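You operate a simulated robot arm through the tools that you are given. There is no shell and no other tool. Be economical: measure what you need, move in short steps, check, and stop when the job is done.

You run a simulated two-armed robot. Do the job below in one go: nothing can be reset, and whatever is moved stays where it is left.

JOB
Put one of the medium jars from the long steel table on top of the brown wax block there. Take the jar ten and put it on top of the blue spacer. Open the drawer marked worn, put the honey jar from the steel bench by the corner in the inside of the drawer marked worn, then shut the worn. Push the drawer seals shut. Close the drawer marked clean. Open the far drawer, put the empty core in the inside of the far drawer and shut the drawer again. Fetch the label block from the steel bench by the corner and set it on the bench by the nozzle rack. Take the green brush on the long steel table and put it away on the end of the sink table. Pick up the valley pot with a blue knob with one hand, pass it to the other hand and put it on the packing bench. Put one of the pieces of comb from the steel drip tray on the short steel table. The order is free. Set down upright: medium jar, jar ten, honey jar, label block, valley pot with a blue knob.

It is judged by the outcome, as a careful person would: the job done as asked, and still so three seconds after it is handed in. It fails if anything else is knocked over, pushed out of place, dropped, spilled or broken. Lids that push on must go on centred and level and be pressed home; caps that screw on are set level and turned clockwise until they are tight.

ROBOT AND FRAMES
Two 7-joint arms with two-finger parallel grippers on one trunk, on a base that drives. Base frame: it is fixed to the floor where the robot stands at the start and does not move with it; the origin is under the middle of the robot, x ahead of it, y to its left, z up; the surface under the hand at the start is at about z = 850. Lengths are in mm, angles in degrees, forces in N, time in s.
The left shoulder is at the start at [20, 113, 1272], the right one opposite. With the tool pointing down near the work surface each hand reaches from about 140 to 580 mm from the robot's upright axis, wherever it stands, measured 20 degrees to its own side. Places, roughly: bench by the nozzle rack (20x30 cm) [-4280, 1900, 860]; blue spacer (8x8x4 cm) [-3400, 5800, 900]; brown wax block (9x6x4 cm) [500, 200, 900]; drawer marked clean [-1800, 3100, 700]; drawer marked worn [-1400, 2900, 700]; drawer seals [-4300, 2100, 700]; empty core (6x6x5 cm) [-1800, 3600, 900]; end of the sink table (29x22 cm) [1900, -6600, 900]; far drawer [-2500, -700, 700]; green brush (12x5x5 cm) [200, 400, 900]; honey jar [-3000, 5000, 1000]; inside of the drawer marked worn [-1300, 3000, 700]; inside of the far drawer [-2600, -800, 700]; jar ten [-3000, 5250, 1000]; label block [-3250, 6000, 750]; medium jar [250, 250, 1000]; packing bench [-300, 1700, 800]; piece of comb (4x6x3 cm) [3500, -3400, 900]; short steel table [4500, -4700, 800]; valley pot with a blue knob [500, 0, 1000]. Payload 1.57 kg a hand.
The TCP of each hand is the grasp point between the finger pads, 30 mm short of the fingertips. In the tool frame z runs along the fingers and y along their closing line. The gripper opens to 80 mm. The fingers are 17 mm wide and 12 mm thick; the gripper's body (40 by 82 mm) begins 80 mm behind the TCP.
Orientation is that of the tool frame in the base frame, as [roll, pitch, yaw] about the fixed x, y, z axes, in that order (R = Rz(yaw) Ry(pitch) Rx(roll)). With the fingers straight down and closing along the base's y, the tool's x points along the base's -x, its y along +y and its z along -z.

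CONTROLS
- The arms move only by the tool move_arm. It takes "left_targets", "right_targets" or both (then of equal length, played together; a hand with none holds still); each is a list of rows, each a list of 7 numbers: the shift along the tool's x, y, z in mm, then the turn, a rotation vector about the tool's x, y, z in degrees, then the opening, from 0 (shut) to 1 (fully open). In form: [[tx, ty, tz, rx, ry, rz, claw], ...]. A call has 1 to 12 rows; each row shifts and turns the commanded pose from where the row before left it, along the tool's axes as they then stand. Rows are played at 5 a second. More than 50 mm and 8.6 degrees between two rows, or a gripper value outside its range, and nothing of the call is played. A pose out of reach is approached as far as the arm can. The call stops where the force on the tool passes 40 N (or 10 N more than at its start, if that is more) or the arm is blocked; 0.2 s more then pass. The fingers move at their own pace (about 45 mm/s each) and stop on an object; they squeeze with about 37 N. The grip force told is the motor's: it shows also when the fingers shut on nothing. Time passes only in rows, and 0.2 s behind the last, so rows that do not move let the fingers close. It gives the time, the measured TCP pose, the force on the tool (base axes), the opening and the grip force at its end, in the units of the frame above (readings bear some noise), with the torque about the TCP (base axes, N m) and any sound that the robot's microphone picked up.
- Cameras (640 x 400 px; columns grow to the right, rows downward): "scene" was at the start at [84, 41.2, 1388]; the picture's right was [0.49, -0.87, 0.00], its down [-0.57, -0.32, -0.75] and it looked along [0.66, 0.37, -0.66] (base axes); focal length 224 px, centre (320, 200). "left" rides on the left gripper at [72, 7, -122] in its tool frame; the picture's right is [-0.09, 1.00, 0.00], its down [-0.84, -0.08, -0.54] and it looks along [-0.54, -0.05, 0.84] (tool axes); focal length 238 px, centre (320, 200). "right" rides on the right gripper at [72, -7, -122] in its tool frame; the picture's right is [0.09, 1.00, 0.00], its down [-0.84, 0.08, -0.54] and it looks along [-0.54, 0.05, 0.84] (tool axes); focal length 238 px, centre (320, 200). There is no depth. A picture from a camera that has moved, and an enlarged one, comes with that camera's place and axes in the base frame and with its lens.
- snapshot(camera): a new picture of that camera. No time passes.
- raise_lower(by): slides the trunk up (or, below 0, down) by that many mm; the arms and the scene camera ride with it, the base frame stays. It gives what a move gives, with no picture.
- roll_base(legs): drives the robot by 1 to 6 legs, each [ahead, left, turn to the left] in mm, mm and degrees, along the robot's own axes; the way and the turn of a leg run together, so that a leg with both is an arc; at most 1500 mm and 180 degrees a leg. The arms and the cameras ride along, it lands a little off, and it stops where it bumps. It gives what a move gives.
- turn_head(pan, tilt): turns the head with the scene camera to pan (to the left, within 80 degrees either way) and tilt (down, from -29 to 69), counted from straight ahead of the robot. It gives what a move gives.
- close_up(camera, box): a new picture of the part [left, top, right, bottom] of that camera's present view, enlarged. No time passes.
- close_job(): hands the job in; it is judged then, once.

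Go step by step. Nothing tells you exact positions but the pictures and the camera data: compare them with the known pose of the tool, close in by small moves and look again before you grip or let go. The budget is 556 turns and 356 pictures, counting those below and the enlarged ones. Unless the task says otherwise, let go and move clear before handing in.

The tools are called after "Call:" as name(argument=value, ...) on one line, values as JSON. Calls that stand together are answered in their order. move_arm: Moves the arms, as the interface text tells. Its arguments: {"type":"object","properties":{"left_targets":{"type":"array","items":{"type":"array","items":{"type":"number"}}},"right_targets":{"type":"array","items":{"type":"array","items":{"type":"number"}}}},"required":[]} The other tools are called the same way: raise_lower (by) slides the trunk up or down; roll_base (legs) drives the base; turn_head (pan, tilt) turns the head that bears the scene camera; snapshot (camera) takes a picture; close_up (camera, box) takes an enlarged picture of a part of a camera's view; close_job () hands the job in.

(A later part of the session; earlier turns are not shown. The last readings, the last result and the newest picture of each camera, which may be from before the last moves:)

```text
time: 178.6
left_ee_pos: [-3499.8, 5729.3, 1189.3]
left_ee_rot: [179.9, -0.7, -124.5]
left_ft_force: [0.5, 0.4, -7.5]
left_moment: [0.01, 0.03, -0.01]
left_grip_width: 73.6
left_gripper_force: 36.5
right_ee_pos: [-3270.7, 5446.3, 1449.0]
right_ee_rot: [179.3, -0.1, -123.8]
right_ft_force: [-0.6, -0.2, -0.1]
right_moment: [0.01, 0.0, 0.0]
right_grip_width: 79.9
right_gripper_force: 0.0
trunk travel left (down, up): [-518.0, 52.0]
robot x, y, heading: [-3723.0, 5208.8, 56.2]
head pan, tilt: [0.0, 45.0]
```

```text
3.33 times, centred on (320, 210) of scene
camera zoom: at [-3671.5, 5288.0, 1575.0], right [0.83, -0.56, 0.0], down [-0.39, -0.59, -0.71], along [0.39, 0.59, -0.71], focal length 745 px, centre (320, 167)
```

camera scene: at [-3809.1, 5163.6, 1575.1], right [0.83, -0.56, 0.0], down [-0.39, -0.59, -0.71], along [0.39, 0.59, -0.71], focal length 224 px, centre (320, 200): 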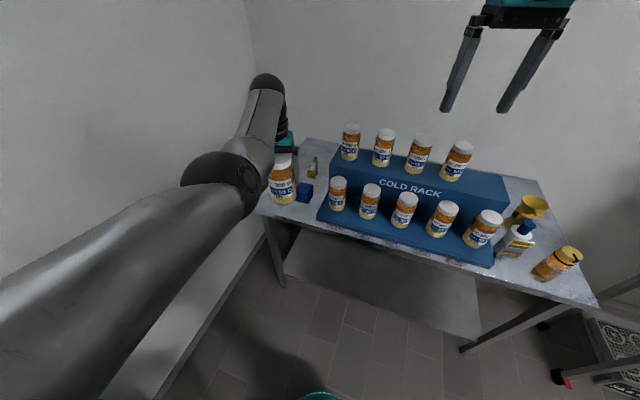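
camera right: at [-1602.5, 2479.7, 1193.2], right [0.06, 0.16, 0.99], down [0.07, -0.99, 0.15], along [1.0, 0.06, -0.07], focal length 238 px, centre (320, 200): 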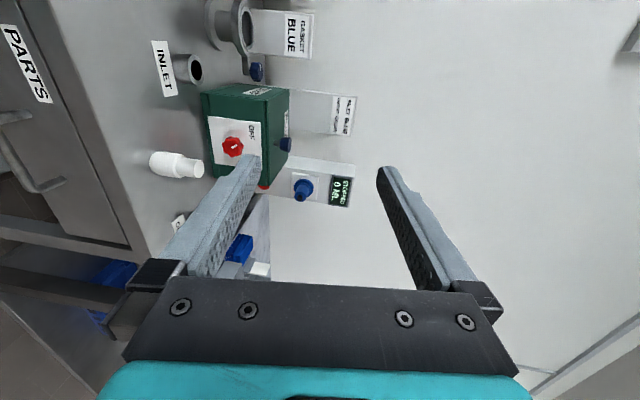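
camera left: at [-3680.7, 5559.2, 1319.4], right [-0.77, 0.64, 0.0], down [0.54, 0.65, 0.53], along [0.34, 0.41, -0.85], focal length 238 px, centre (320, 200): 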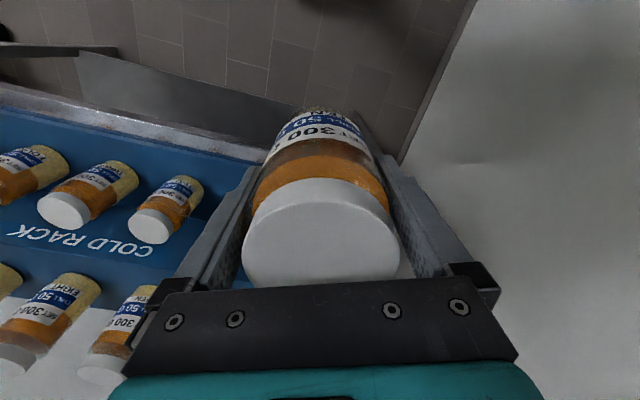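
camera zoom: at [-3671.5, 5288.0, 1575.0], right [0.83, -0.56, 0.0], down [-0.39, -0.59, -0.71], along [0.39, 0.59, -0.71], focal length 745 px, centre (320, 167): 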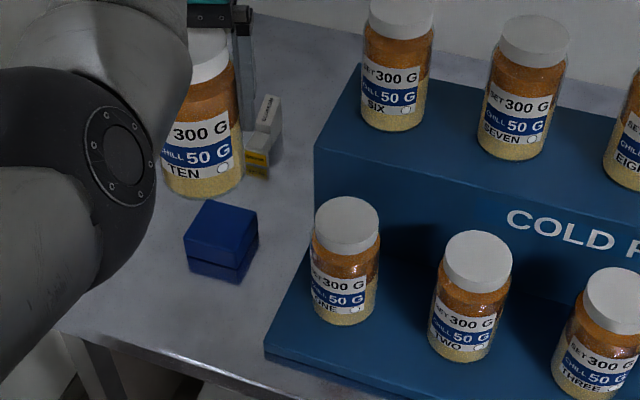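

Two views agree: spacer top centre [-3443,5854], z≈875. I drive the jar above it.

Call:
roll_base(legs=[[136, 22, 0]])

Call:
raise_lower(by=-130)

Call:
snapshot(camera="scene")

Call:
close_up(camera="scene", box=[200, 150, 360, 270])

Call:
snapshot(camera="left")

```text
time: 179.9
left_ee_pos: [-3444.6, 5852.6, 1188.9]
left_ee_rot: [179.8, -0.8, -124.5]
left_ft_force: [0.5, 0.9, -7.2]
left_moment: [-0.05, 0.03, -0.02]
left_grip_width: 73.5
left_gripper_force: 37.2
right_ee_pos: [-3214.3, 5571.2, 1447.8]
right_ee_rot: [179.3, 0.0, -123.9]
right_ft_force: [-0.3, 0.2, 0.3]
right_moment: [-0.01, 0.0, -0.01]
right_grip_width: 80.1
right_gripper_force: 0.1
trunk travel left (down, up): [-518.0, 52.0]
robot x, y, heading: [-3667.7, 5335.5, 56.0]
head pan, tilt: [0.0, 45.0]
```

```text
time: 181.5
left_ee_pos: [-3444.3, 5853.5, 1059.5]
left_ee_rot: [179.9, -0.8, -124.5]
left_ft_force: [-1.0, -0.2, -7.4]
left_moment: [0.04, 0.04, -0.03]
left_grip_width: 73.6
left_gripper_force: 37.0
right_ee_pos: [-3215.0, 5571.3, 1319.7]
right_ee_rot: [179.3, 0.0, -123.9]
right_ft_force: [-0.3, -0.6, -0.9]
right_moment: [0.01, 0.01, -0.04]
right_grip_width: 80.2
right_gripper_force: 0.0
trunk travel left (down, up): [-388.0, 182.0]
robot x, y, heading: [-3666.5, 5336.1, 56.3]
head pan, tilt: [0.0, 45.0]
```

```text
242 pictures are left
camera scene: at [-3615.2, 5412.0, 1445.2], right [0.83, -0.56, 0.0], down [-0.39, -0.59, -0.71], along [0.39, 0.59, -0.71], focal length 224 px, centre (320, 200)
```

scene: 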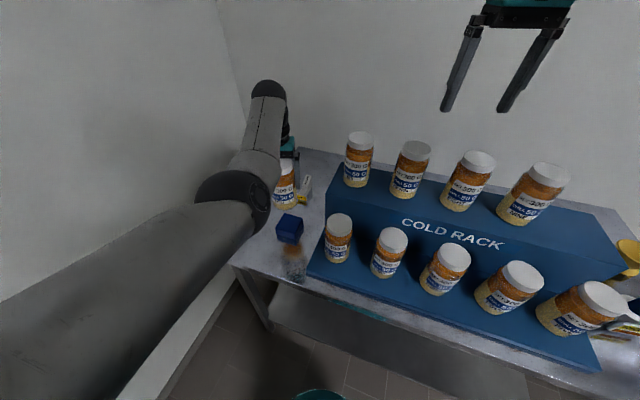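

```text
3.33 times, centred on (280, 210) of scene
camera zoom: at [-3615.2, 5412.0, 1445.2], right [0.83, -0.56, 0.0], down [-0.39, -0.59, -0.71], along [0.39, 0.59, -0.71], focal length 745 px, centre (453, 167)
```

zoom: 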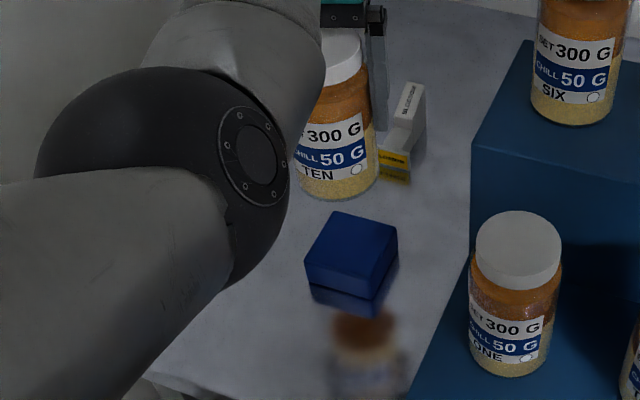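

```text
240 pictures are left
camera left: at [-3489.5, 5797.2, 1181.5], right [-0.77, 0.64, 0.0], down [0.54, 0.65, 0.53], along [0.34, 0.41, -0.85], focal length 238 px, centre (320, 200)
```

left: 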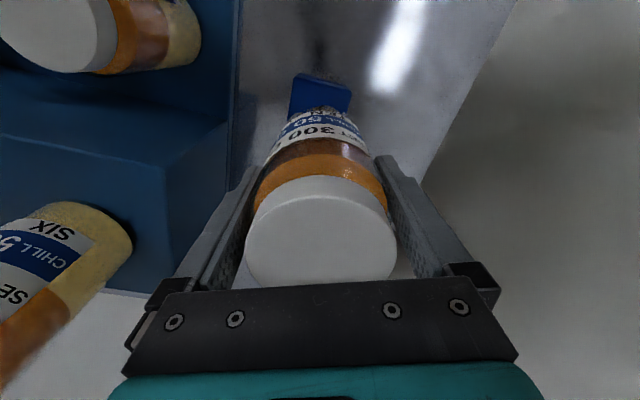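

Alignment is within a few mm. I lower most of the way.

Call:
raise_lower(by=-85)

Call:
snapshot(camera="left")

Call:
close_up(camera="scene", box=[230, 140, 350, 230])

```text
time: 182.7
left_ee_pos: [-3443.9, 5852.6, 973.1]
left_ee_rot: [179.9, -0.8, -124.5]
left_ft_force: [0.2, 0.0, -5.8]
left_moment: [-0.02, -0.03, -0.02]
left_grip_width: 73.7
left_gripper_force: 37.1
right_ee_pos: [-3214.9, 5571.7, 1236.1]
right_ee_rot: [179.3, 0.0, -124.0]
right_ft_force: [0.1, 0.3, 0.7]
right_moment: [0.0, 0.0, 0.04]
right_grip_width: 79.9
right_gripper_force: 0.2
trunk travel left (down, up): [-303.0, 267.0]
robot x, y, heading: [-3671.5, 5336.3, 56.3]
head pan, tilt: [0.0, 45.0]
```

```text
239 pictures are left
camera left: at [-3489.3, 5797.3, 1096.6], right [-0.77, 0.64, 0.0], down [0.54, 0.65, 0.53], along [0.34, 0.41, -0.85], focal length 238 px, centre (320, 200)
```

left: 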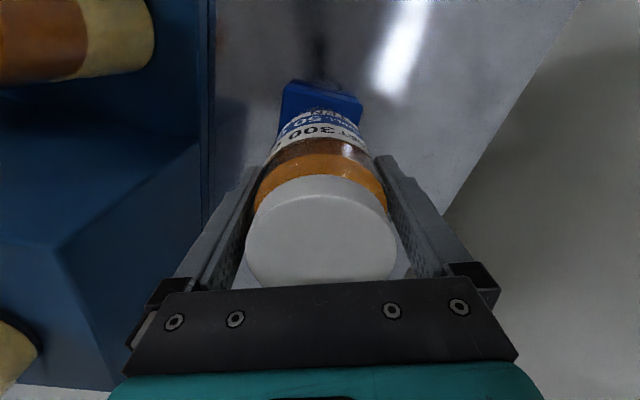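

```text
4.44 times, centred on (290, 185) of scene
camera zoom: at [-3615.1, 5412.1, 1360.1], right [0.83, -0.56, 0.0], down [-0.39, -0.59, -0.71], along [0.39, 0.59, -0.71], focal length 993 px, centre (453, 267)
```

zoom: 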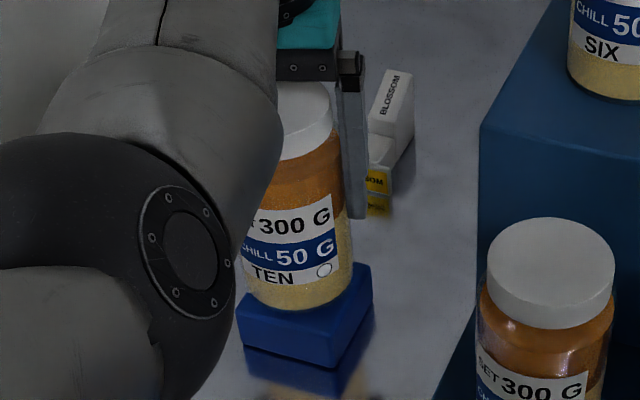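

Call:
move_arm(left_targets=[[0, 0, 3, 0, 0, 0, 0.5], [0, 0, 3, 0, 0, 0, 0.5], [0, 0, 3, 0, 0, 0, 0.5]])

Call:
close_up(camera="scene", box=[230, 140, 350, 230])

```text
time: 183.5
left_ee_pos: [-3442.7, 5852.9, 970.8]
left_ee_rot: [180.0, -0.1, -124.5]
left_ft_force: [0.3, 0.3, 26.8]
left_moment: [0.31, -0.06, -0.06]
left_grip_width: 73.2
left_gripper_force: 36.9
right_ee_pos: [-3215.0, 5568.4, 1235.9]
right_ee_rot: [179.3, 0.1, -123.9]
right_ft_force: [-0.6, 0.9, 0.0]
right_moment: [-0.01, 0.02, -0.01]
right_grip_width: 80.2
right_gripper_force: 0.2
trunk travel left (down, up): [-303.0, 267.0]
robot x, y, heading: [-3665.7, 5338.8, 56.3]
head pan, tilt: [0.0, 45.0]
```

```text
4.44 times, centred on (290, 185) of scene
camera zoom: at [-3616.2, 5409.4, 1360.5], right [0.83, -0.56, 0.0], down [-0.39, -0.59, -0.71], along [0.39, 0.59, -0.71], focal length 993 px, centre (453, 267)
```

zoom: 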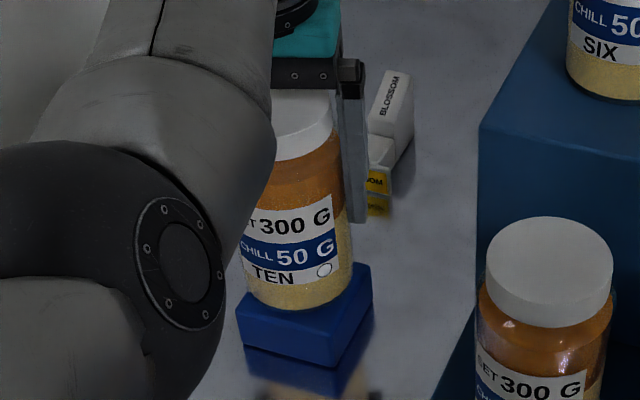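

Contact: the jar rests on the spacer. Unload slightly and release.

Call:
move_arm(left_targets=[[0, 0, -2, 0, 0, 0, 0.5], [0, 0, -1, 0, 0, 0, 0.5], [0, 0, 0, 0, 0, 0, 1], [0, 0, 0, 0, 0, 0, 1]])

Call:
close_up(camera="scene", box=[230, 140, 350, 230])

Call:
snapshot(camera="left")

```text
time: 184.5
left_ee_pos: [-3444.9, 5850.7, 967.9]
left_ee_rot: [179.9, -0.9, -124.5]
left_ft_force: [-0.8, 0.0, 0.5]
left_moment: [0.01, 0.0, -0.01]
left_grip_width: 80.2
left_gripper_force: 0.0
right_ee_pos: [-3214.9, 5570.1, 1235.4]
right_ee_rot: [179.4, 0.2, -123.9]
right_ft_force: [-0.4, 0.1, 0.2]
right_moment: [-0.01, -0.01, 0.03]
right_grip_width: 80.0
right_gripper_force: 0.2
trunk travel left (down, up): [-303.0, 267.0]
robot x, y, heading: [-3665.6, 5332.2, 56.2]
head pan, tilt: [0.0, 45.0]
```

```text
4.44 times, centred on (290, 185) of scene
camera zoom: at [-3615.3, 5411.6, 1360.1], right [0.83, -0.56, 0.0], down [-0.39, -0.59, -0.71], along [0.39, 0.59, -0.71], focal length 993 px, centre (453, 267)
```

zoom: 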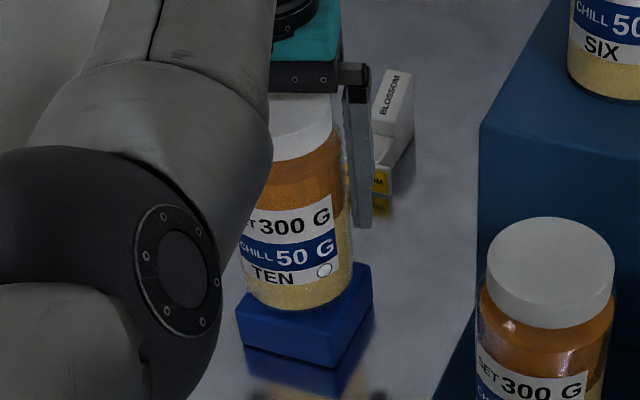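

```text
235 pictures are left
camera left: at [-3489.8, 5796.5, 1089.9], right [-0.77, 0.64, 0.0], down [0.54, 0.65, 0.53], along [0.34, 0.41, -0.85], focal length 238 px, centre (320, 200)
```

left: 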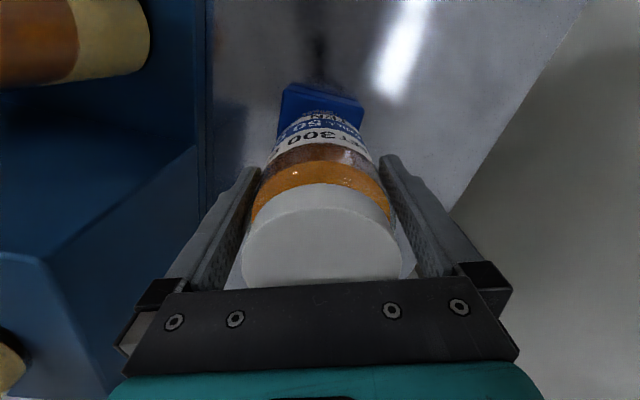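

Released cleanly. I rise straight up and look at the label block behind it.

Call:
raise_lower(by=170)

Call:
snapshot(camera="left")

Call:
close_up(camera="scene", box=[230, 130, 350, 220])

```text
time: 186.4
left_ee_pos: [-3444.5, 5851.9, 1138.0]
left_ee_rot: [179.8, -0.8, -124.5]
left_ft_force: [-0.2, 0.0, -0.3]
left_moment: [0.04, -0.03, 0.0]
left_grip_width: 80.0
left_gripper_force: 0.1
right_ee_pos: [-3213.4, 5570.1, 1405.4]
right_ee_rot: [179.3, 0.0, -123.9]
right_ft_force: [-0.1, -0.4, -0.9]
right_moment: [0.03, 0.0, -0.01]
right_grip_width: 80.2
right_gripper_force: 0.0
trunk travel left (down, up): [-473.0, 97.0]
robot x, y, heading: [-3667.8, 5334.7, 56.0]
head pan, tilt: [0.0, 45.0]
```

```text
234 pictures are left
camera left: at [-3489.6, 5796.6, 1260.5], right [-0.77, 0.64, 0.0], down [0.54, 0.65, 0.53], along [0.34, 0.41, -0.85], focal length 238 px, centre (320, 200)
```

left: 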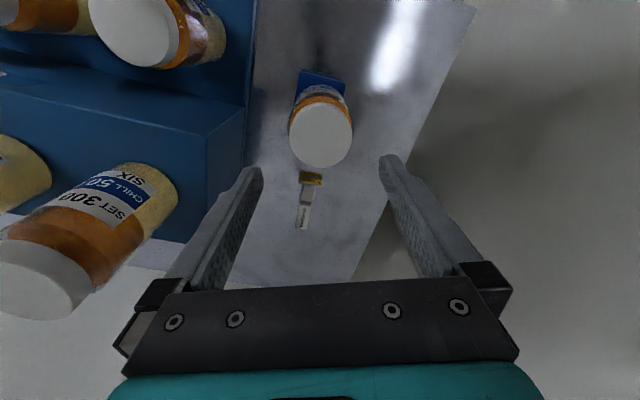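

```text
4.44 times, centred on (290, 175) of scene
camera zoom: at [-3615.3, 5411.5, 1530.1], right [0.83, -0.56, 0.0], down [-0.39, -0.59, -0.71], along [0.39, 0.59, -0.71], focal length 993 px, centre (453, 311)
```

zoom: 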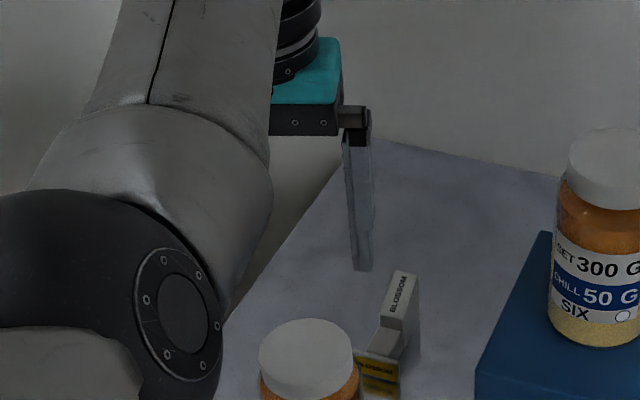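

Call:
close_up(camera="left", box=[270, 150, 350, 250])

```text
4.00 times, centred on (310, 200) of left
camera zoom: at [-3489.6, 5796.6, 1260.5], right [-0.77, 0.64, 0.0], down [0.54, 0.65, 0.53], along [0.34, 0.41, -0.85], focal length 953 px, centre (360, 200)
```

zoom: 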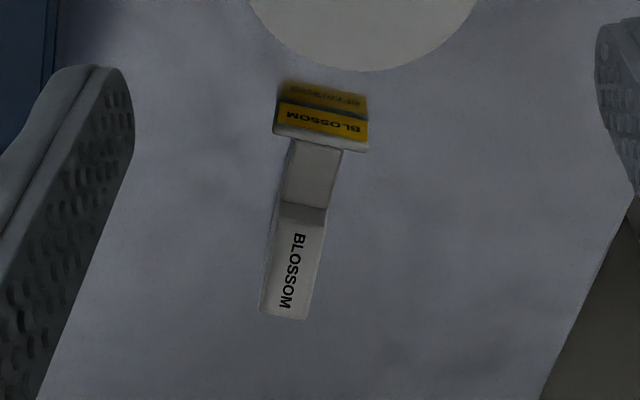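

Label block: raised part about [-3313,5962], top z≈930, 20 mm wide, aligned with the wall normal. I yaw the hand 20° and test extending the reach.

Call:
move_arm(left_targets=[[0, 0, 0, 0, 0, 6.7, 0.7], [0, 0, 0, 0, 0, 6.7, 0.7], [0, 0, 0, 0, 0, 6.6, 0.7]])

Call:
move_arm(left_targets=[[-24, 0, 0, 0, 0, 0, 0.7], [-24, 0, 0, 0, 0, 0, 0.7], [-24, 0, 0, 0, 0, 0, 0.7]])

```text
time: 187.2
left_ee_pos: [-3445.1, 5852.2, 1138.4]
left_ee_rot: [-179.8, -0.8, -144.6]
left_ft_force: [0.6, -0.6, 0.2]
left_moment: [0.0, -0.01, 0.0]
left_grip_width: 55.9
left_gripper_force: 0.0
right_ee_pos: [-3215.7, 5570.3, 1404.5]
right_ee_rot: [179.3, 0.0, -123.9]
right_ft_force: [0.7, -0.9, -1.0]
right_moment: [0.02, 0.02, -0.03]
right_grip_width: 80.0
right_gripper_force: 0.0
trunk travel left (down, up): [-473.0, 97.0]
robot x, y, heading: [-3669.3, 5339.1, 56.3]
head pan, tilt: [0.0, 45.0]
```

```text
time: 188.0
left_ee_pos: [-3425.0, 5858.0, 1140.9]
left_ee_rot: [-179.8, -0.8, -144.5]
left_ft_force: [0.0, 0.0, -0.3]
left_moment: [0.0, 0.01, 0.0]
left_grip_width: 56.0
left_gripper_force: 0.0
left hand out of reach, approached as far as the arm can: row 1, 2, 3
right_ee_pos: [-3214.9, 5570.2, 1404.5]
right_ee_rot: [179.3, 0.1, -123.8]
right_ft_force: [0.3, 0.0, -0.8]
right_moment: [-0.03, 0.01, -0.03]
right_grip_width: 80.1
right_gripper_force: 0.0
trunk travel left (down, up): [-473.0, 97.0]
robot x, y, heading: [-3667.7, 5332.0, 56.3]
head pan, tilt: [0.0, 45.0]
```

Call:
move_arm(left_targets=[[0, 0, -40, 0, 0, 0, 0.7], [0, 0, -40, 0, 0, 0, 0.7], [0, 0, -20, 0, 0, 0, 0.7], [-25, -10, 0, 0, 0, 0, 0.7], [-25, -10, 0, 0, 0, 0, 0.7], [-25, -10, 0, 0, 0, 0, 0.7]])

```text
time: 189.4
left_ee_pos: [-3397.0, 5836.1, 1239.0]
left_ee_rot: [-179.8, -0.9, -144.6]
left_ft_force: [-0.6, -0.7, -0.5]
left_moment: [0.01, 0.02, -0.01]
left_grip_width: 56.0
left_gripper_force: 0.0
left hand out of reach, approached as far as the arm can: row 4, 5, 6
right_ee_pos: [-3214.3, 5569.5, 1404.7]
right_ee_rot: [179.3, 0.2, -124.0]
right_ft_force: [-1.4, 0.6, 0.8]
right_moment: [-0.02, 0.02, 0.01]
right_grip_width: 80.0
right_gripper_force: 0.0
trunk travel left (down, up): [-473.0, 97.0]
robot x, y, heading: [-3668.8, 5337.6, 56.3]
head pan, tilt: [0.0, 45.0]
```

Call:
move_arm(left_targets=[[0, 0, 0, 0, -7, 0, 0.7], [0, 0, 0, 0, -7, 0, 0.7], [0, 0, 0, 0, -6, 0, 0.7], [-25, 0, 8, 0, 0, 0, 0.7], [-25, 0, 8, 0, 0, 0, 0.7], [-25, 0, 8, 0, 0, 0, 0.7]])

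Call:
roll_base(legs=[[60, 0, 0]])

Call:
snapshot(camera="left")

Call:
turn_head(pan=0, tilt=65)

Call:
snapshot(camera="scene")

```text
time: 190.8
left_ee_pos: [-3339.0, 5875.6, 1242.2]
left_ee_rot: [-179.7, 19.4, -144.4]
left_ft_force: [0.7, 0.5, 0.1]
left_moment: [-0.03, 0.01, 0.01]
left_grip_width: 55.9
left_gripper_force: 0.0
left hand out of reach, approached as far as the arm can: row 6
right_ee_pos: [-3214.8, 5570.1, 1404.3]
right_ee_rot: [179.3, 0.1, -123.9]
right_ft_force: [0.3, -1.0, -0.5]
right_moment: [0.01, 0.0, 0.02]
right_grip_width: 79.9
right_gripper_force: 0.1
trunk travel left (down, up): [-473.0, 97.0]
robot x, y, heading: [-3666.9, 5333.9, 56.2]
head pan, tilt: [0.0, 45.0]
```

```text
time: 191.8
left_ee_pos: [-3304.3, 5925.5, 1240.4]
left_ee_rot: [-179.8, 19.3, -144.5]
left_ft_force: [0.8, 0.6, -1.0]
left_moment: [-0.01, 0.0, -0.03]
left_grip_width: 56.1
left_gripper_force: 0.0
right_ee_pos: [-3181.1, 5621.1, 1404.9]
right_ee_rot: [179.3, 0.0, -124.0]
right_ft_force: [0.2, -0.2, -0.1]
right_moment: [-0.01, 0.05, -0.05]
right_grip_width: 80.1
right_gripper_force: 0.0
trunk travel left (down, up): [-473.0, 97.0]
robot x, y, heading: [-3633.8, 5382.8, 55.9]
head pan, tilt: [0.0, 45.0]
```

```text
231 pictures are left
camera left: at [-3397.1, 5868.0, 1331.4], right [-0.51, 0.86, 0.03], down [0.54, 0.29, 0.79], along [0.67, 0.41, -0.62], focal length 238 px, centre (320, 200)
```

left: 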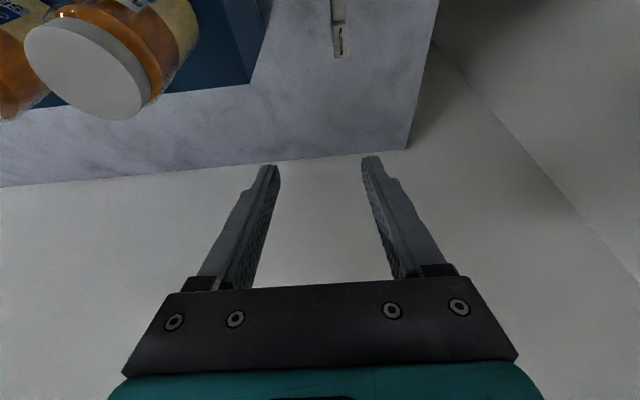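

```text
time: 192.6
left_ee_pos: [-3305.6, 5924.2, 1241.4]
left_ee_rot: [-179.8, 19.3, -144.5]
left_ft_force: [0.5, 0.1, -0.1]
left_moment: [-0.04, 0.0, -0.04]
left_grip_width: 56.4
left_gripper_force: 0.1
right_ee_pos: [-3181.6, 5618.8, 1404.7]
right_ee_rot: [179.3, 0.1, -123.9]
right_ft_force: [0.9, 0.0, -0.7]
right_moment: [0.01, 0.02, -0.01]
right_grip_width: 79.8
right_gripper_force: 0.2
trunk travel left (down, up): [-473.0, 97.0]
robot x, y, heading: [-3633.0, 5385.7, 56.0]
head pan, tilt: [0.0, 65.0]
```

```text
230 pictures are left
camera scene: at [-3593.8, 5443.6, 1505.2], right [0.83, -0.56, 0.0], down [-0.5, -0.75, -0.42], along [0.24, 0.35, -0.91], focal length 224 px, centre (320, 200)
```

scene: 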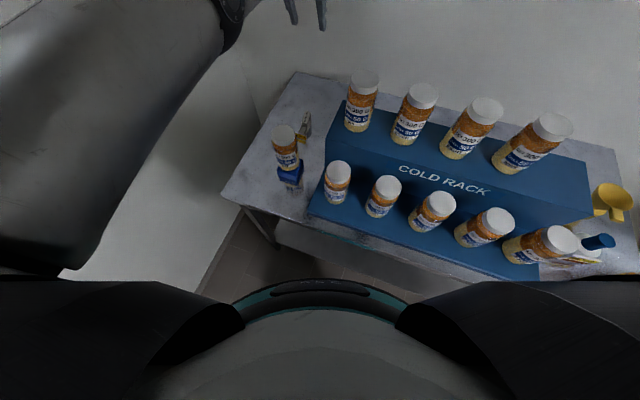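

Base clearance is fine. To keep the wrist camera clear of jar TEN, I reduce the tilt to ~10°, and drive a bit further.

Call:
move_arm(left_targets=[[12, 0, 0, 0, 5, 0, 0.7], [12, 0, 0, 0, 5, 0, 0.7], [12, 0, 0, 0, 0, 0, 0.7]])

Call:
roll_base(legs=[[60, 15, 0]])

Call:
raise_lower(by=-200)

Call:
snapshot(camera="left")

```text
time: 193.4
left_ee_pos: [-3342.0, 5895.5, 1232.9]
left_ee_rot: [-179.8, 9.4, -144.6]
left_ft_force: [0.4, 1.0, 0.5]
left_moment: [0.01, -0.01, 0.01]
left_grip_width: 56.0
left_gripper_force: 0.1
left hand out of reach, approached as far as the arm can: row 1, 2
right_ee_pos: [-3182.5, 5618.8, 1404.9]
right_ee_rot: [179.3, 0.0, -123.9]
right_ft_force: [-0.2, -0.2, 1.1]
right_moment: [0.03, -0.02, 0.0]
right_grip_width: 80.1
right_gripper_force: 0.2
trunk travel left (down, up): [-473.0, 97.0]
robot x, y, heading: [-3632.6, 5383.7, 56.2]
head pan, tilt: [0.0, 65.0]
```

```text
time: 194.4
left_ee_pos: [-3322.8, 5954.7, 1231.9]
left_ee_rot: [-179.7, 9.2, -144.5]
left_ft_force: [-0.1, 0.5, 0.0]
left_moment: [-0.03, -0.01, 0.01]
left_grip_width: 56.0
left_gripper_force: 0.0
right_ee_pos: [-3160.8, 5678.1, 1405.0]
right_ee_rot: [179.3, 0.1, -124.0]
right_ft_force: [-0.5, 0.2, 0.1]
right_moment: [-0.05, 0.01, -0.04]
right_grip_width: 80.0
right_gripper_force: 0.1
trunk travel left (down, up): [-473.0, 97.0]
robot x, y, heading: [-3613.5, 5442.2, 56.5]
head pan, tilt: [0.0, 65.0]
```

```text
time: 196.6
left_ee_pos: [-3322.2, 5952.1, 1032.5]
left_ee_rot: [-179.9, 9.3, -144.5]
left_ft_force: [-0.3, 0.5, -0.3]
left_moment: [-0.01, -0.02, -0.01]
left_grip_width: 55.9
left_gripper_force: 0.0
right_ee_pos: [-3161.0, 5675.8, 1204.7]
right_ee_rot: [179.3, 0.2, -124.0]
right_ft_force: [-0.5, 0.3, -0.4]
right_moment: [0.0, -0.01, -0.02]
right_grip_width: 80.0
right_gripper_force: 0.1
trunk travel left (down, up): [-273.0, 297.0]
robot x, y, heading: [-3614.8, 5439.7, 56.1]
head pan, tilt: [0.0, 65.0]
```

```text
229 pictures are left
camera left: at [-3400.2, 5905.1, 1140.6], right [-0.5, 0.86, 0.01], down [0.65, 0.37, 0.67], along [0.57, 0.34, -0.74], focal length 238 px, centre (320, 200)
```

left: 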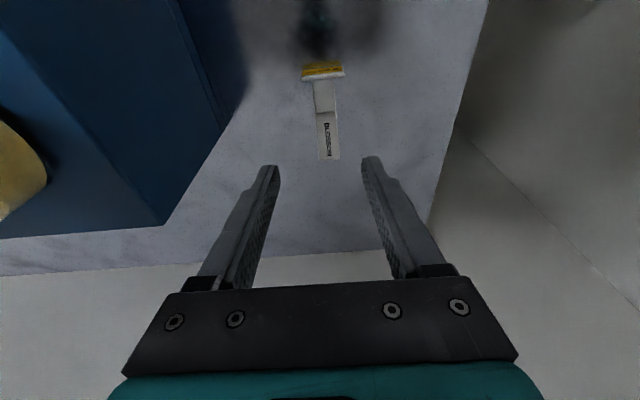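

Call:
roll_base(legs=[[13, 3, 0]])

Call:
raise_lower(by=-60)

Call:
snapshot(camera="left")

Call:
snapshot(camera="scene")

```text
time: 197.3
left_ee_pos: [-3317.2, 5967.1, 1032.1]
left_ee_rot: [-179.8, 9.1, -144.5]
left_ft_force: [0.1, 0.9, -0.2]
left_moment: [-0.04, 0.02, -0.02]
left_grip_width: 56.0
left_gripper_force: 0.1
right_ee_pos: [-3156.1, 5690.4, 1204.8]
right_ee_rot: [179.3, 0.0, -123.9]
right_ft_force: [0.9, -0.2, -0.3]
right_moment: [-0.01, 0.02, 0.01]
right_grip_width: 80.1
right_gripper_force: 0.0
trunk travel left (down, up): [-273.0, 297.0]
robot x, y, heading: [-3609.6, 5452.2, 56.3]
head pan, tilt: [0.0, 65.0]
```

```text
time: 198.3
left_ee_pos: [-3317.3, 5963.9, 972.3]
left_ee_rot: [-179.9, 9.4, -144.5]
left_ft_force: [0.3, 0.3, -0.3]
left_moment: [0.04, 0.01, 0.02]
left_grip_width: 56.0
left_gripper_force: 0.0
right_ee_pos: [-3156.9, 5688.6, 1146.2]
right_ee_rot: [179.3, 0.1, -123.9]
right_ft_force: [-0.9, -0.9, 0.0]
right_moment: [0.0, 0.01, 0.01]
right_grip_width: 80.0
right_gripper_force: 0.1
trunk travel left (down, up): [-213.0, 357.0]
robot x, y, heading: [-3606.7, 5452.9, 56.4]
head pan, tilt: [0.0, 65.0]
```

```text
228 pictures are left
camera left: at [-3395.6, 5917.5, 1080.7], right [-0.5, 0.86, 0.01], down [0.65, 0.37, 0.67], along [0.57, 0.34, -0.74], focal length 238 px, centre (320, 200)
```

left: 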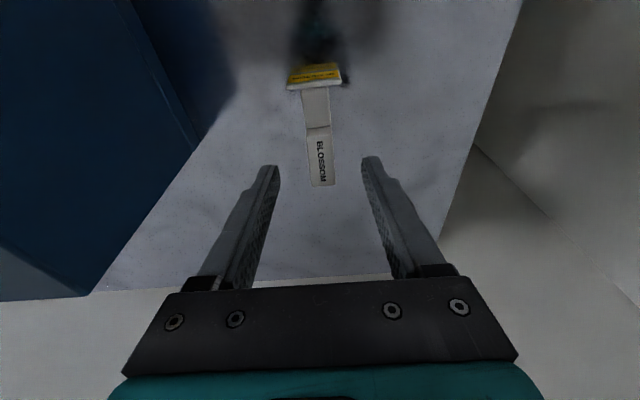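

```text
227 pictures are left
camera scene: at [-3568.8, 5513.4, 1245.1], right [0.83, -0.56, 0.0], down [-0.5, -0.75, -0.42], along [0.23, 0.35, -0.91], focal length 224 px, centre (320, 200)
```

scene: 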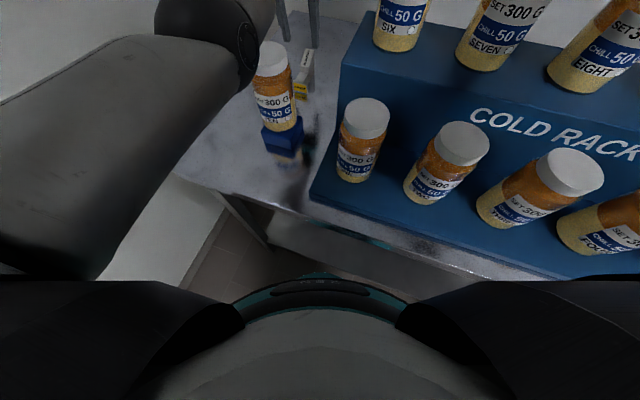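

The block is centred between the fingers. The forearm passes near jar TEN's cap, so I lower in small steps and watch.

Call:
raise_lower(by=-20)

Call:
turn_head(pan=15, tilt=50)

Call:
snapshot(camera="scene")

Call:
snapshot(camera="left")

```text
time: 199.0
left_ee_pos: [-3317.7, 5964.1, 952.3]
left_ee_rot: [-179.9, 9.3, -144.5]
left_ft_force: [0.0, 0.5, 0.3]
left_moment: [-0.01, 0.0, 0.0]
left_grip_width: 55.8
left_gripper_force: 0.1
right_ee_pos: [-3157.3, 5689.1, 1125.4]
right_ee_rot: [179.2, 0.1, -123.9]
right_ft_force: [-0.6, -0.6, -0.9]
right_moment: [-0.02, -0.01, 0.0]
right_grip_width: 79.6
right_gripper_force: 0.0
trunk travel left (down, up): [-193.0, 377.0]
robot x, y, heading: [-3606.3, 5451.3, 56.6]
head pan, tilt: [0.0, 65.0]
```

```text
time: 199.8
left_ee_pos: [-3317.7, 5965.6, 952.6]
left_ee_rot: [-179.7, 9.4, -144.5]
left_ft_force: [-0.4, -0.8, 0.2]
left_moment: [0.0, 0.01, 0.0]
left_grip_width: 56.2
left_gripper_force: 0.0
right_ee_pos: [-3157.0, 5688.3, 1125.3]
right_ee_rot: [179.3, 0.2, -123.9]
right_ft_force: [-0.7, -0.1, -0.4]
right_moment: [0.01, 0.0, -0.01]
right_grip_width: 80.0
right_gripper_force: 0.1
trunk travel left (down, up): [-193.0, 377.0]
robot x, y, heading: [-3607.2, 5452.9, 56.2]
head pan, tilt: [15.0, 50.0]
```

```text
226 pictures are left
camera scene: at [-3577.5, 5535.9, 1243.2], right [0.95, -0.32, 0.0], down [-0.25, -0.73, -0.64], along [0.21, 0.61, -0.77], focal length 224 px, centre (320, 200)
```

scene: 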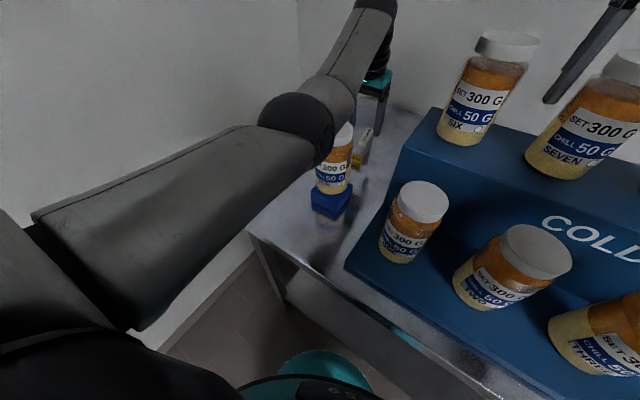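

```text
225 pictures are left
camera left: at [-3395.5, 5917.7, 1060.6], right [-0.5, 0.86, 0.01], down [0.65, 0.37, 0.67], along [0.57, 0.34, -0.74], focal length 238 px, centre (320, 200)
```

left: 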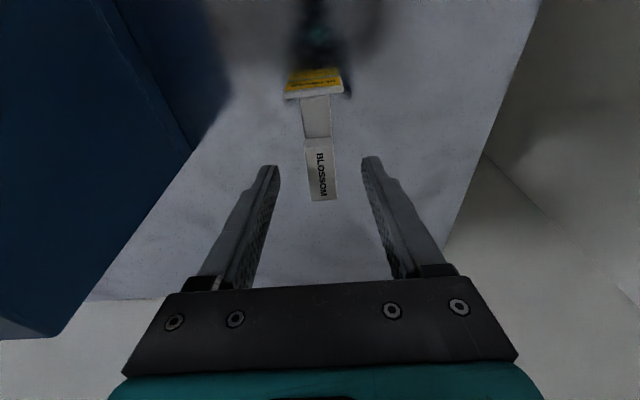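

The right hand has come down next to jar SEVEN; I lift it straight up first.

Call:
move_arm(right_targets=[[0, 0, -30, 0, 0, 0, 1], [0, 0, -40, 0, 0, 0, 1], [0, 0, -40, 0, 0, 0, 1], [0, 0, -40, 0, 0, 0, 1]])

Call:
turn_head(pan=-5, tilt=40)

Call:
snapshot(camera="scene")

```text
time: 200.8
left_ee_pos: [-3318.4, 5966.2, 952.8]
left_ee_rot: [-179.8, 9.3, -144.5]
left_ft_force: [-1.2, -0.1, -0.3]
left_moment: [0.0, -0.02, -0.02]
left_grip_width: 56.3
left_gripper_force: 0.1
right_ee_pos: [-3156.8, 5688.1, 1272.7]
right_ee_rot: [179.3, 0.3, -123.8]
right_ft_force: [-0.1, 0.7, 0.3]
right_moment: [0.01, 0.01, 0.0]
right_grip_width: 80.1
right_gripper_force: 0.1
right hand out of reach, approached as far as the arm can: row 4
trunk travel left (down, up): [-193.0, 377.0]
robot x, y, heading: [-3608.1, 5452.9, 56.3]
head pan, tilt: [15.0, 50.0]
```

```text
time: 201.6
left_ee_pos: [-3317.7, 5965.0, 951.8]
left_ee_rot: [-179.7, 9.3, -144.4]
left_ft_force: [0.0, 0.1, 0.0]
left_moment: [-0.01, 0.05, 0.0]
left_grip_width: 56.1
left_gripper_force: 0.1
right_ee_pos: [-3155.8, 5687.1, 1272.7]
right_ee_rot: [179.4, 0.3, -123.8]
right_ft_force: [0.1, 0.1, 0.5]
right_moment: [0.01, 0.02, -0.01]
right_grip_width: 79.9
right_gripper_force: 0.0
trunk travel left (down, up): [-193.0, 377.0]
robot x, y, heading: [-3611.5, 5455.6, 56.1]
head pan, tilt: [-5.0, 40.0]
```

```text
224 pictures are left
camera scene: at [-3549.1, 5529.4, 1257.4], right [0.78, -0.63, 0.0], down [-0.4, -0.5, -0.77], along [0.48, 0.6, -0.64], focal length 224 px, centre (320, 200)
```

scene: 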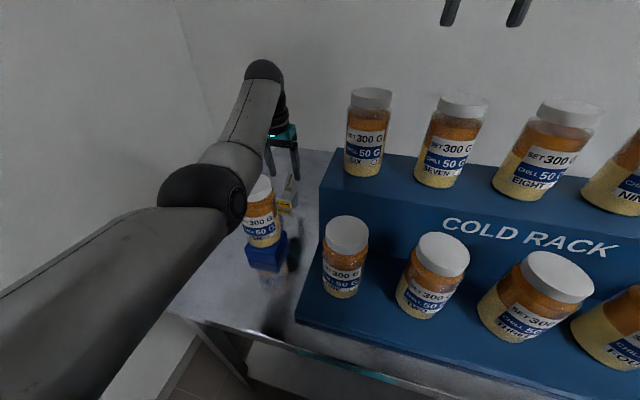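

Call:
close_up(camera="scene", box=[150, 130, 330, 270])

```text
2.86 times, centred on (240, 200) of scene
camera zoom: at [-3549.1, 5529.4, 1257.4], right [0.78, -0.63, 0.0], down [-0.4, -0.5, -0.77], along [0.48, 0.6, -0.64], focal length 639 px, centre (549, 200)
```

zoom: 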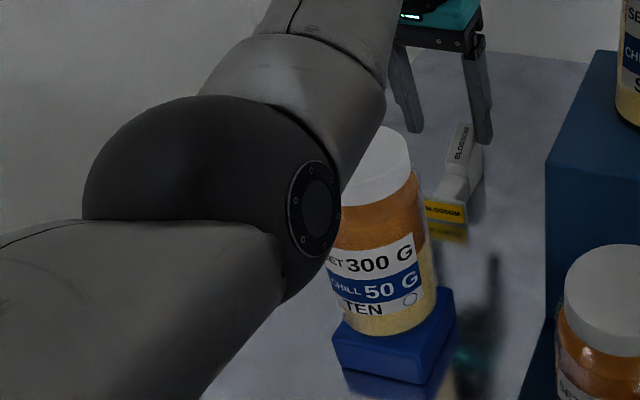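

The forearm clears jar TEN by ~50 mm. I lower and grip the label block.

Call:
raise_lower(by=-34)

Call:
snapshot(camera="left")

Call:
close_up(camera="scene", box=[200, 110, 340, 230])

```text
time: 202.4
left_ee_pos: [-3317.9, 5964.8, 922.2]
left_ee_rot: [-179.9, 9.5, -144.5]
left_ft_force: [1.0, -0.3, 0.2]
left_moment: [0.01, 0.03, -0.01]
left_grip_width: 56.1
left_gripper_force: 0.1
right_ee_pos: [-3156.1, 5685.5, 1238.8]
right_ee_rot: [179.3, 0.3, -123.9]
right_ft_force: [-0.4, 0.7, 0.7]
right_moment: [-0.02, -0.03, 0.0]
right_grip_width: 80.1
right_gripper_force: 0.0
trunk travel left (down, up): [-159.0, 411.0]
robot x, y, heading: [-3608.6, 5452.8, 56.4]
head pan, tilt: [-5.0, 40.0]
```

```text
222 pictures are left
camera left: at [-3395.6, 5917.3, 1028.7], right [-0.5, 0.86, 0.01], down [0.64, 0.37, 0.67], along [0.58, 0.35, -0.74], focal length 238 px, centre (320, 200)
```

left: 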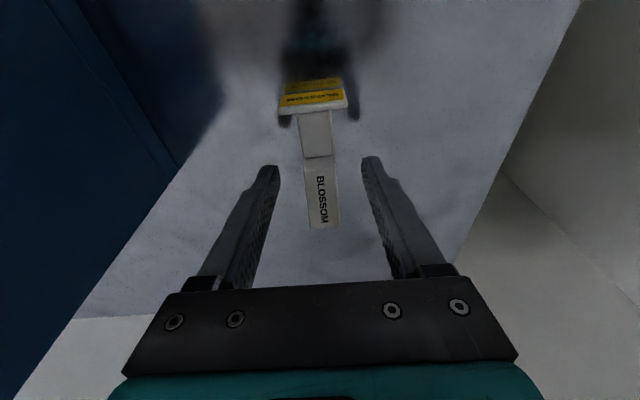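

```text
3.33 times, centred on (270, 170) of scene
camera zoom: at [-3549.5, 5528.7, 1223.7], right [0.78, -0.63, 0.0], down [-0.4, -0.5, -0.77], along [0.48, 0.6, -0.64], focal length 745 px, centre (487, 300)
```

zoom: 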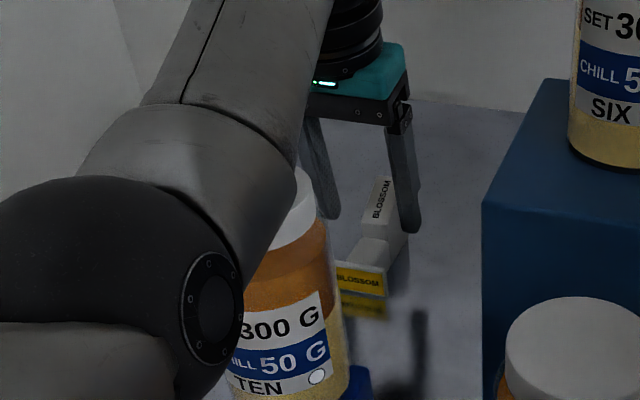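

Call:
raise_lower(by=-12)

Call:
move_arm(left_targets=[[0, 0, 0, 0, 0, 0, 0.4], [0, 0, 0, 0, 0, 0, 0.1], [0, 0, 0, 0, 0, 0, 0], [0, 0, 0, 0, 0, 0, 0]])

Call:
snapshot(camera="left")

```text
time: 203.0
left_ee_pos: [-3316.6, 5965.5, 925.7]
left_ee_rot: [179.6, 11.1, -144.5]
left_ft_force: [-0.8, 0.4, 0.3]
left_moment: [0.02, 0.03, -0.03]
left_grip_width: 55.9
left_gripper_force: 0.1
right_ee_pos: [-3159.2, 5682.0, 1229.7]
right_ee_rot: [179.2, 0.6, -123.9]
right_ft_force: [-0.2, 0.1, -0.6]
right_moment: [0.01, 0.0, -0.01]
right_grip_width: 79.9
right_gripper_force: 0.1
trunk travel left (down, up): [-147.0, 423.0]
robot x, y, heading: [-3608.3, 5455.1, 56.3]
head pan, tilt: [-5.0, 40.0]
```

```text
time: 204.0
left_ee_pos: [-3317.6, 5965.5, 926.3]
left_ee_rot: [179.5, 11.2, -144.6]
left_ft_force: [1.5, 0.4, 0.0]
left_moment: [-0.04, -0.01, -0.01]
left_grip_width: 0.0
left_gripper_force: 15.5
right_ee_pos: [-3158.4, 5681.5, 1228.5]
right_ee_rot: [179.2, 0.6, -123.8]
right_ft_force: [0.0, -0.1, -0.5]
right_moment: [0.01, -0.01, -0.01]
right_grip_width: 80.3
right_gripper_force: 0.1
trunk travel left (down, up): [-147.0, 423.0]
robot x, y, heading: [-3609.7, 5455.9, 56.3]
head pan, tilt: [-5.0, 40.0]
```

```text
220 pictures are left
camera left: at [-3396.6, 5914.6, 1030.9], right [-0.5, 0.86, 0.03], down [0.63, 0.35, 0.69], along [0.59, 0.37, -0.72], focal length 238 px, centre (320, 200)
```

left: 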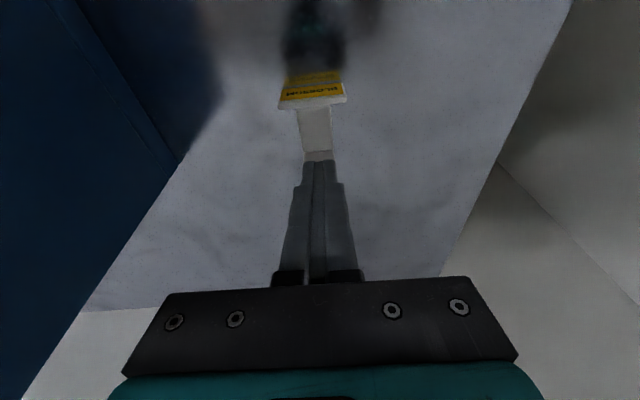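

Something up the arm touched, and the fingers closed above the block. I go back up 12 mm and check the surroundings.

Call:
raise_lower(by=30)

Call:
turn_head(pan=20, tilt=50)

Call:
snapshot(camera="scene")

Call:
snapshot(camera="left")

```text
time: 204.7
left_ee_pos: [-3319.8, 5965.7, 933.8]
left_ee_rot: [-179.7, 9.0, -144.5]
left_ft_force: [0.5, 0.1, -0.3]
left_moment: [0.0, -0.02, -0.02]
left_grip_width: 0.0
left_gripper_force: 21.5
right_ee_pos: [-3156.4, 5687.7, 1255.6]
right_ee_rot: [179.2, 0.2, -123.9]
right_ft_force: [-0.6, 0.9, 0.3]
right_moment: [-0.02, -0.02, 0.01]
right_grip_width: 79.9
right_gripper_force: 0.0
trunk travel left (down, up): [-177.0, 393.0]
robot x, y, heading: [-3605.6, 5452.7, 56.2]
head pan, tilt: [-5.0, 40.0]
```

```text
time: 205.6
left_ee_pos: [-3318.7, 5965.1, 936.2]
left_ee_rot: [-179.8, 9.3, -144.6]
left_ft_force: [-0.2, 0.2, -0.1]
left_moment: [0.0, 0.01, 0.02]
left_grip_width: 0.0
left_gripper_force: 21.2
right_ee_pos: [-3156.0, 5687.2, 1255.4]
right_ee_rot: [179.3, 0.2, -123.9]
right_ft_force: [-0.7, 0.1, -0.2]
right_moment: [0.02, 0.01, 0.01]
right_grip_width: 80.0
right_gripper_force: 0.0
trunk travel left (down, up): [-177.0, 393.0]
robot x, y, heading: [-3605.4, 5456.4, 56.5]
head pan, tilt: [20.0, 50.0]
```

```text
219 pictures are left
camera scene: at [-3584.0, 5537.9, 1227.2], right [0.97, -0.24, 0.0], down [-0.18, -0.74, -0.64], along [0.15, 0.62, -0.77], focal length 224 px, centre (320, 200)
```

scene: 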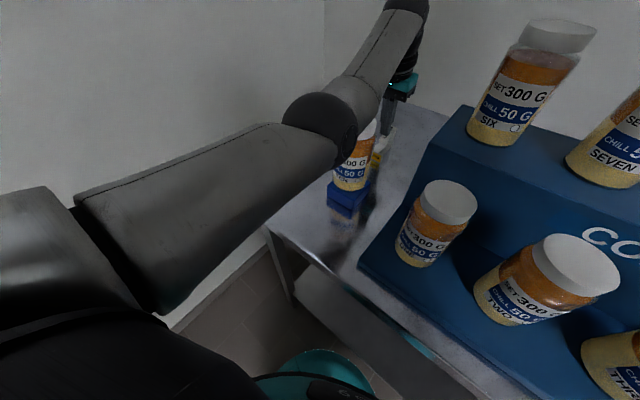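

```text
218 pictures are left
camera left: at [-3395.4, 5917.6, 1044.6], right [-0.5, 0.86, 0.01], down [0.65, 0.37, 0.67], along [0.57, 0.34, -0.74], focal length 238 px, centre (320, 200)
```

left: 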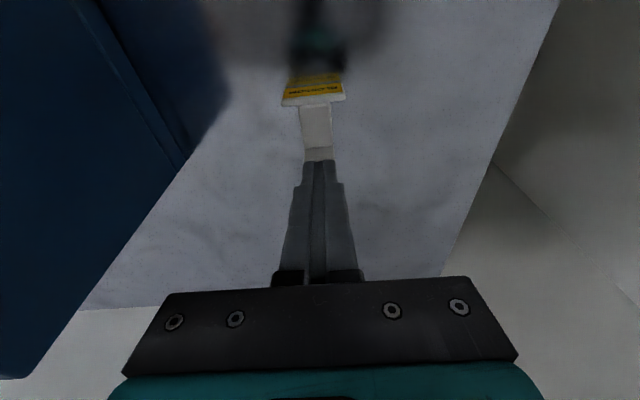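

Jar TEN looks fine. The forearm comes in too low, so I raise the trunk and lower the arm relative to it for a steeper approach.

Call:
raise_lower(by=200)

Call:
move_arm(left_targets=[[6.4, 0, 39.5, 0, 0, 0, 0.7], [6.4, 0, 39.5, 0, 0, 0, 0.7], [6.4, 0, 39.5, 0, 0, 0, 0.7]])

Call:
snapshot(camera="scene")

Call:
snapshot(camera="left")

```text
time: 207.8
left_ee_pos: [-3316.5, 5965.6, 1136.2]
left_ee_rot: [-179.8, 9.2, -144.6]
left_ft_force: [-0.4, -0.2, 0.4]
left_moment: [-0.02, 0.0, 0.0]
left_grip_width: 0.3
left_gripper_force: 21.0
right_ee_pos: [-3155.7, 5688.5, 1457.4]
right_ee_rot: [179.3, 0.3, -123.9]
right_ft_force: [-0.6, 0.0, 0.4]
right_moment: [-0.01, -0.01, 0.03]
right_grip_width: 80.1
right_gripper_force: 0.1
trunk travel left (down, up): [-377.0, 193.0]
robot x, y, heading: [-3603.1, 5453.5, 56.4]
head pan, tilt: [20.0, 50.0]
```

```text
time: 208.6
left_ee_pos: [-3316.4, 5965.1, 1016.0]
left_ee_rot: [-179.8, 9.4, -144.5]
left_ft_force: [0.1, -0.1, -0.3]
left_moment: [0.0, 0.05, 0.0]
left_grip_width: 56.0
left_gripper_force: 0.2
right_ee_pos: [-3155.6, 5686.7, 1455.7]
right_ee_rot: [179.4, 0.3, -123.8]
right_ft_force: [-0.9, 0.8, -0.1]
right_moment: [-0.02, 0.0, -0.04]
right_grip_width: 80.2
right_gripper_force: 0.0
trunk travel left (down, up): [-377.0, 193.0]
robot x, y, heading: [-3605.7, 5454.7, 56.5]
head pan, tilt: [20.0, 50.0]
```

```text
217 pictures are left
camera scene: at [-3583.9, 5538.1, 1427.2], right [0.97, -0.24, 0.0], down [-0.18, -0.74, -0.64], along [0.15, 0.62, -0.77], focal length 224 px, centre (320, 200)
```

scene: 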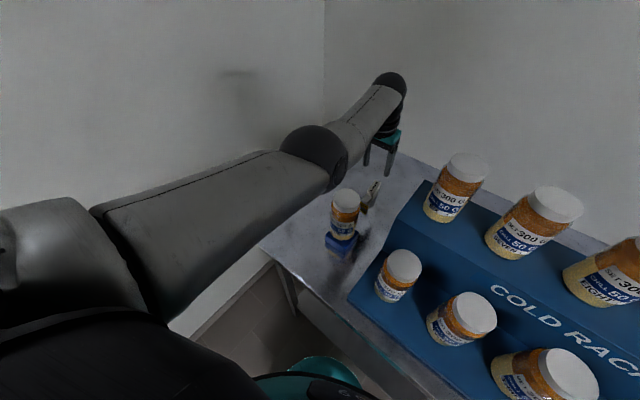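

```text
216 pictures are left
camera left: at [-3394.5, 5917.0, 1123.8], right [-0.5, 0.86, 0.01], down [0.64, 0.37, 0.67], along [0.57, 0.35, -0.74], focal length 238 px, centre (320, 200)
```

left: 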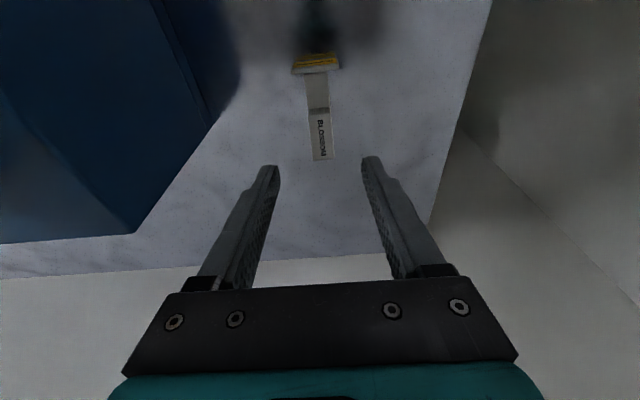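

Triangulating again: the block's raised part is centred near [-3298,5978], top ≈898. I extend 23 mm and continue down.

Call:
move_arm(left_targets=[[-23, 0, 4, 0, 0, 0, 0.7], [5, 0, 30, 0, 0, 0, 0.7], [5, 0, 30, 0, 0, 0, 0.7]])

Call:
snapshot(camera="left")

Call:
snapshot(camera="scene")

```text
time: 209.4
left_ee_pos: [-3324.0, 5957.4, 961.2]
left_ee_rot: [-179.8, 9.3, -144.5]
left_ft_force: [0.4, -0.5, -0.2]
left_moment: [-0.05, -0.01, -0.01]
left_grip_width: 56.3
left_gripper_force: 0.1
left hand out of reach, approached as far as the arm can: row 1, 2, 3
right_ee_pos: [-3155.4, 5686.4, 1455.8]
right_ee_rot: [179.3, 0.2, -123.9]
right_ft_force: [-0.2, -0.2, 0.4]
right_moment: [-0.03, -0.02, 0.0]
right_grip_width: 80.0
right_gripper_force: 0.1
trunk travel left (down, up): [-377.0, 193.0]
robot x, y, heading: [-3608.1, 5454.7, 56.2]
head pan, tilt: [20.0, 50.0]
```

```text
215 pictures are left
camera left: at [-3401.3, 5909.0, 1068.6], right [-0.5, 0.86, 0.01], down [0.65, 0.37, 0.67], along [0.57, 0.35, -0.74], focal length 238 px, centre (320, 200)
```

left: 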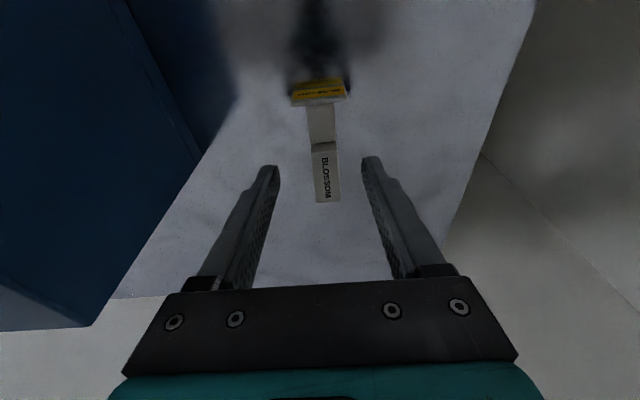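

```text
214 pictures are left
camera scene: at [-3584.0, 5537.8, 1427.2], right [0.97, -0.24, 0.0], down [-0.18, -0.74, -0.64], along [0.15, 0.62, -0.77], focal length 224 px, centre (320, 200)
```

scene: 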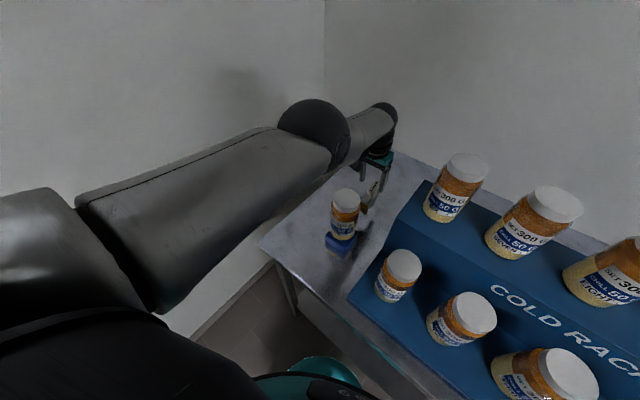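

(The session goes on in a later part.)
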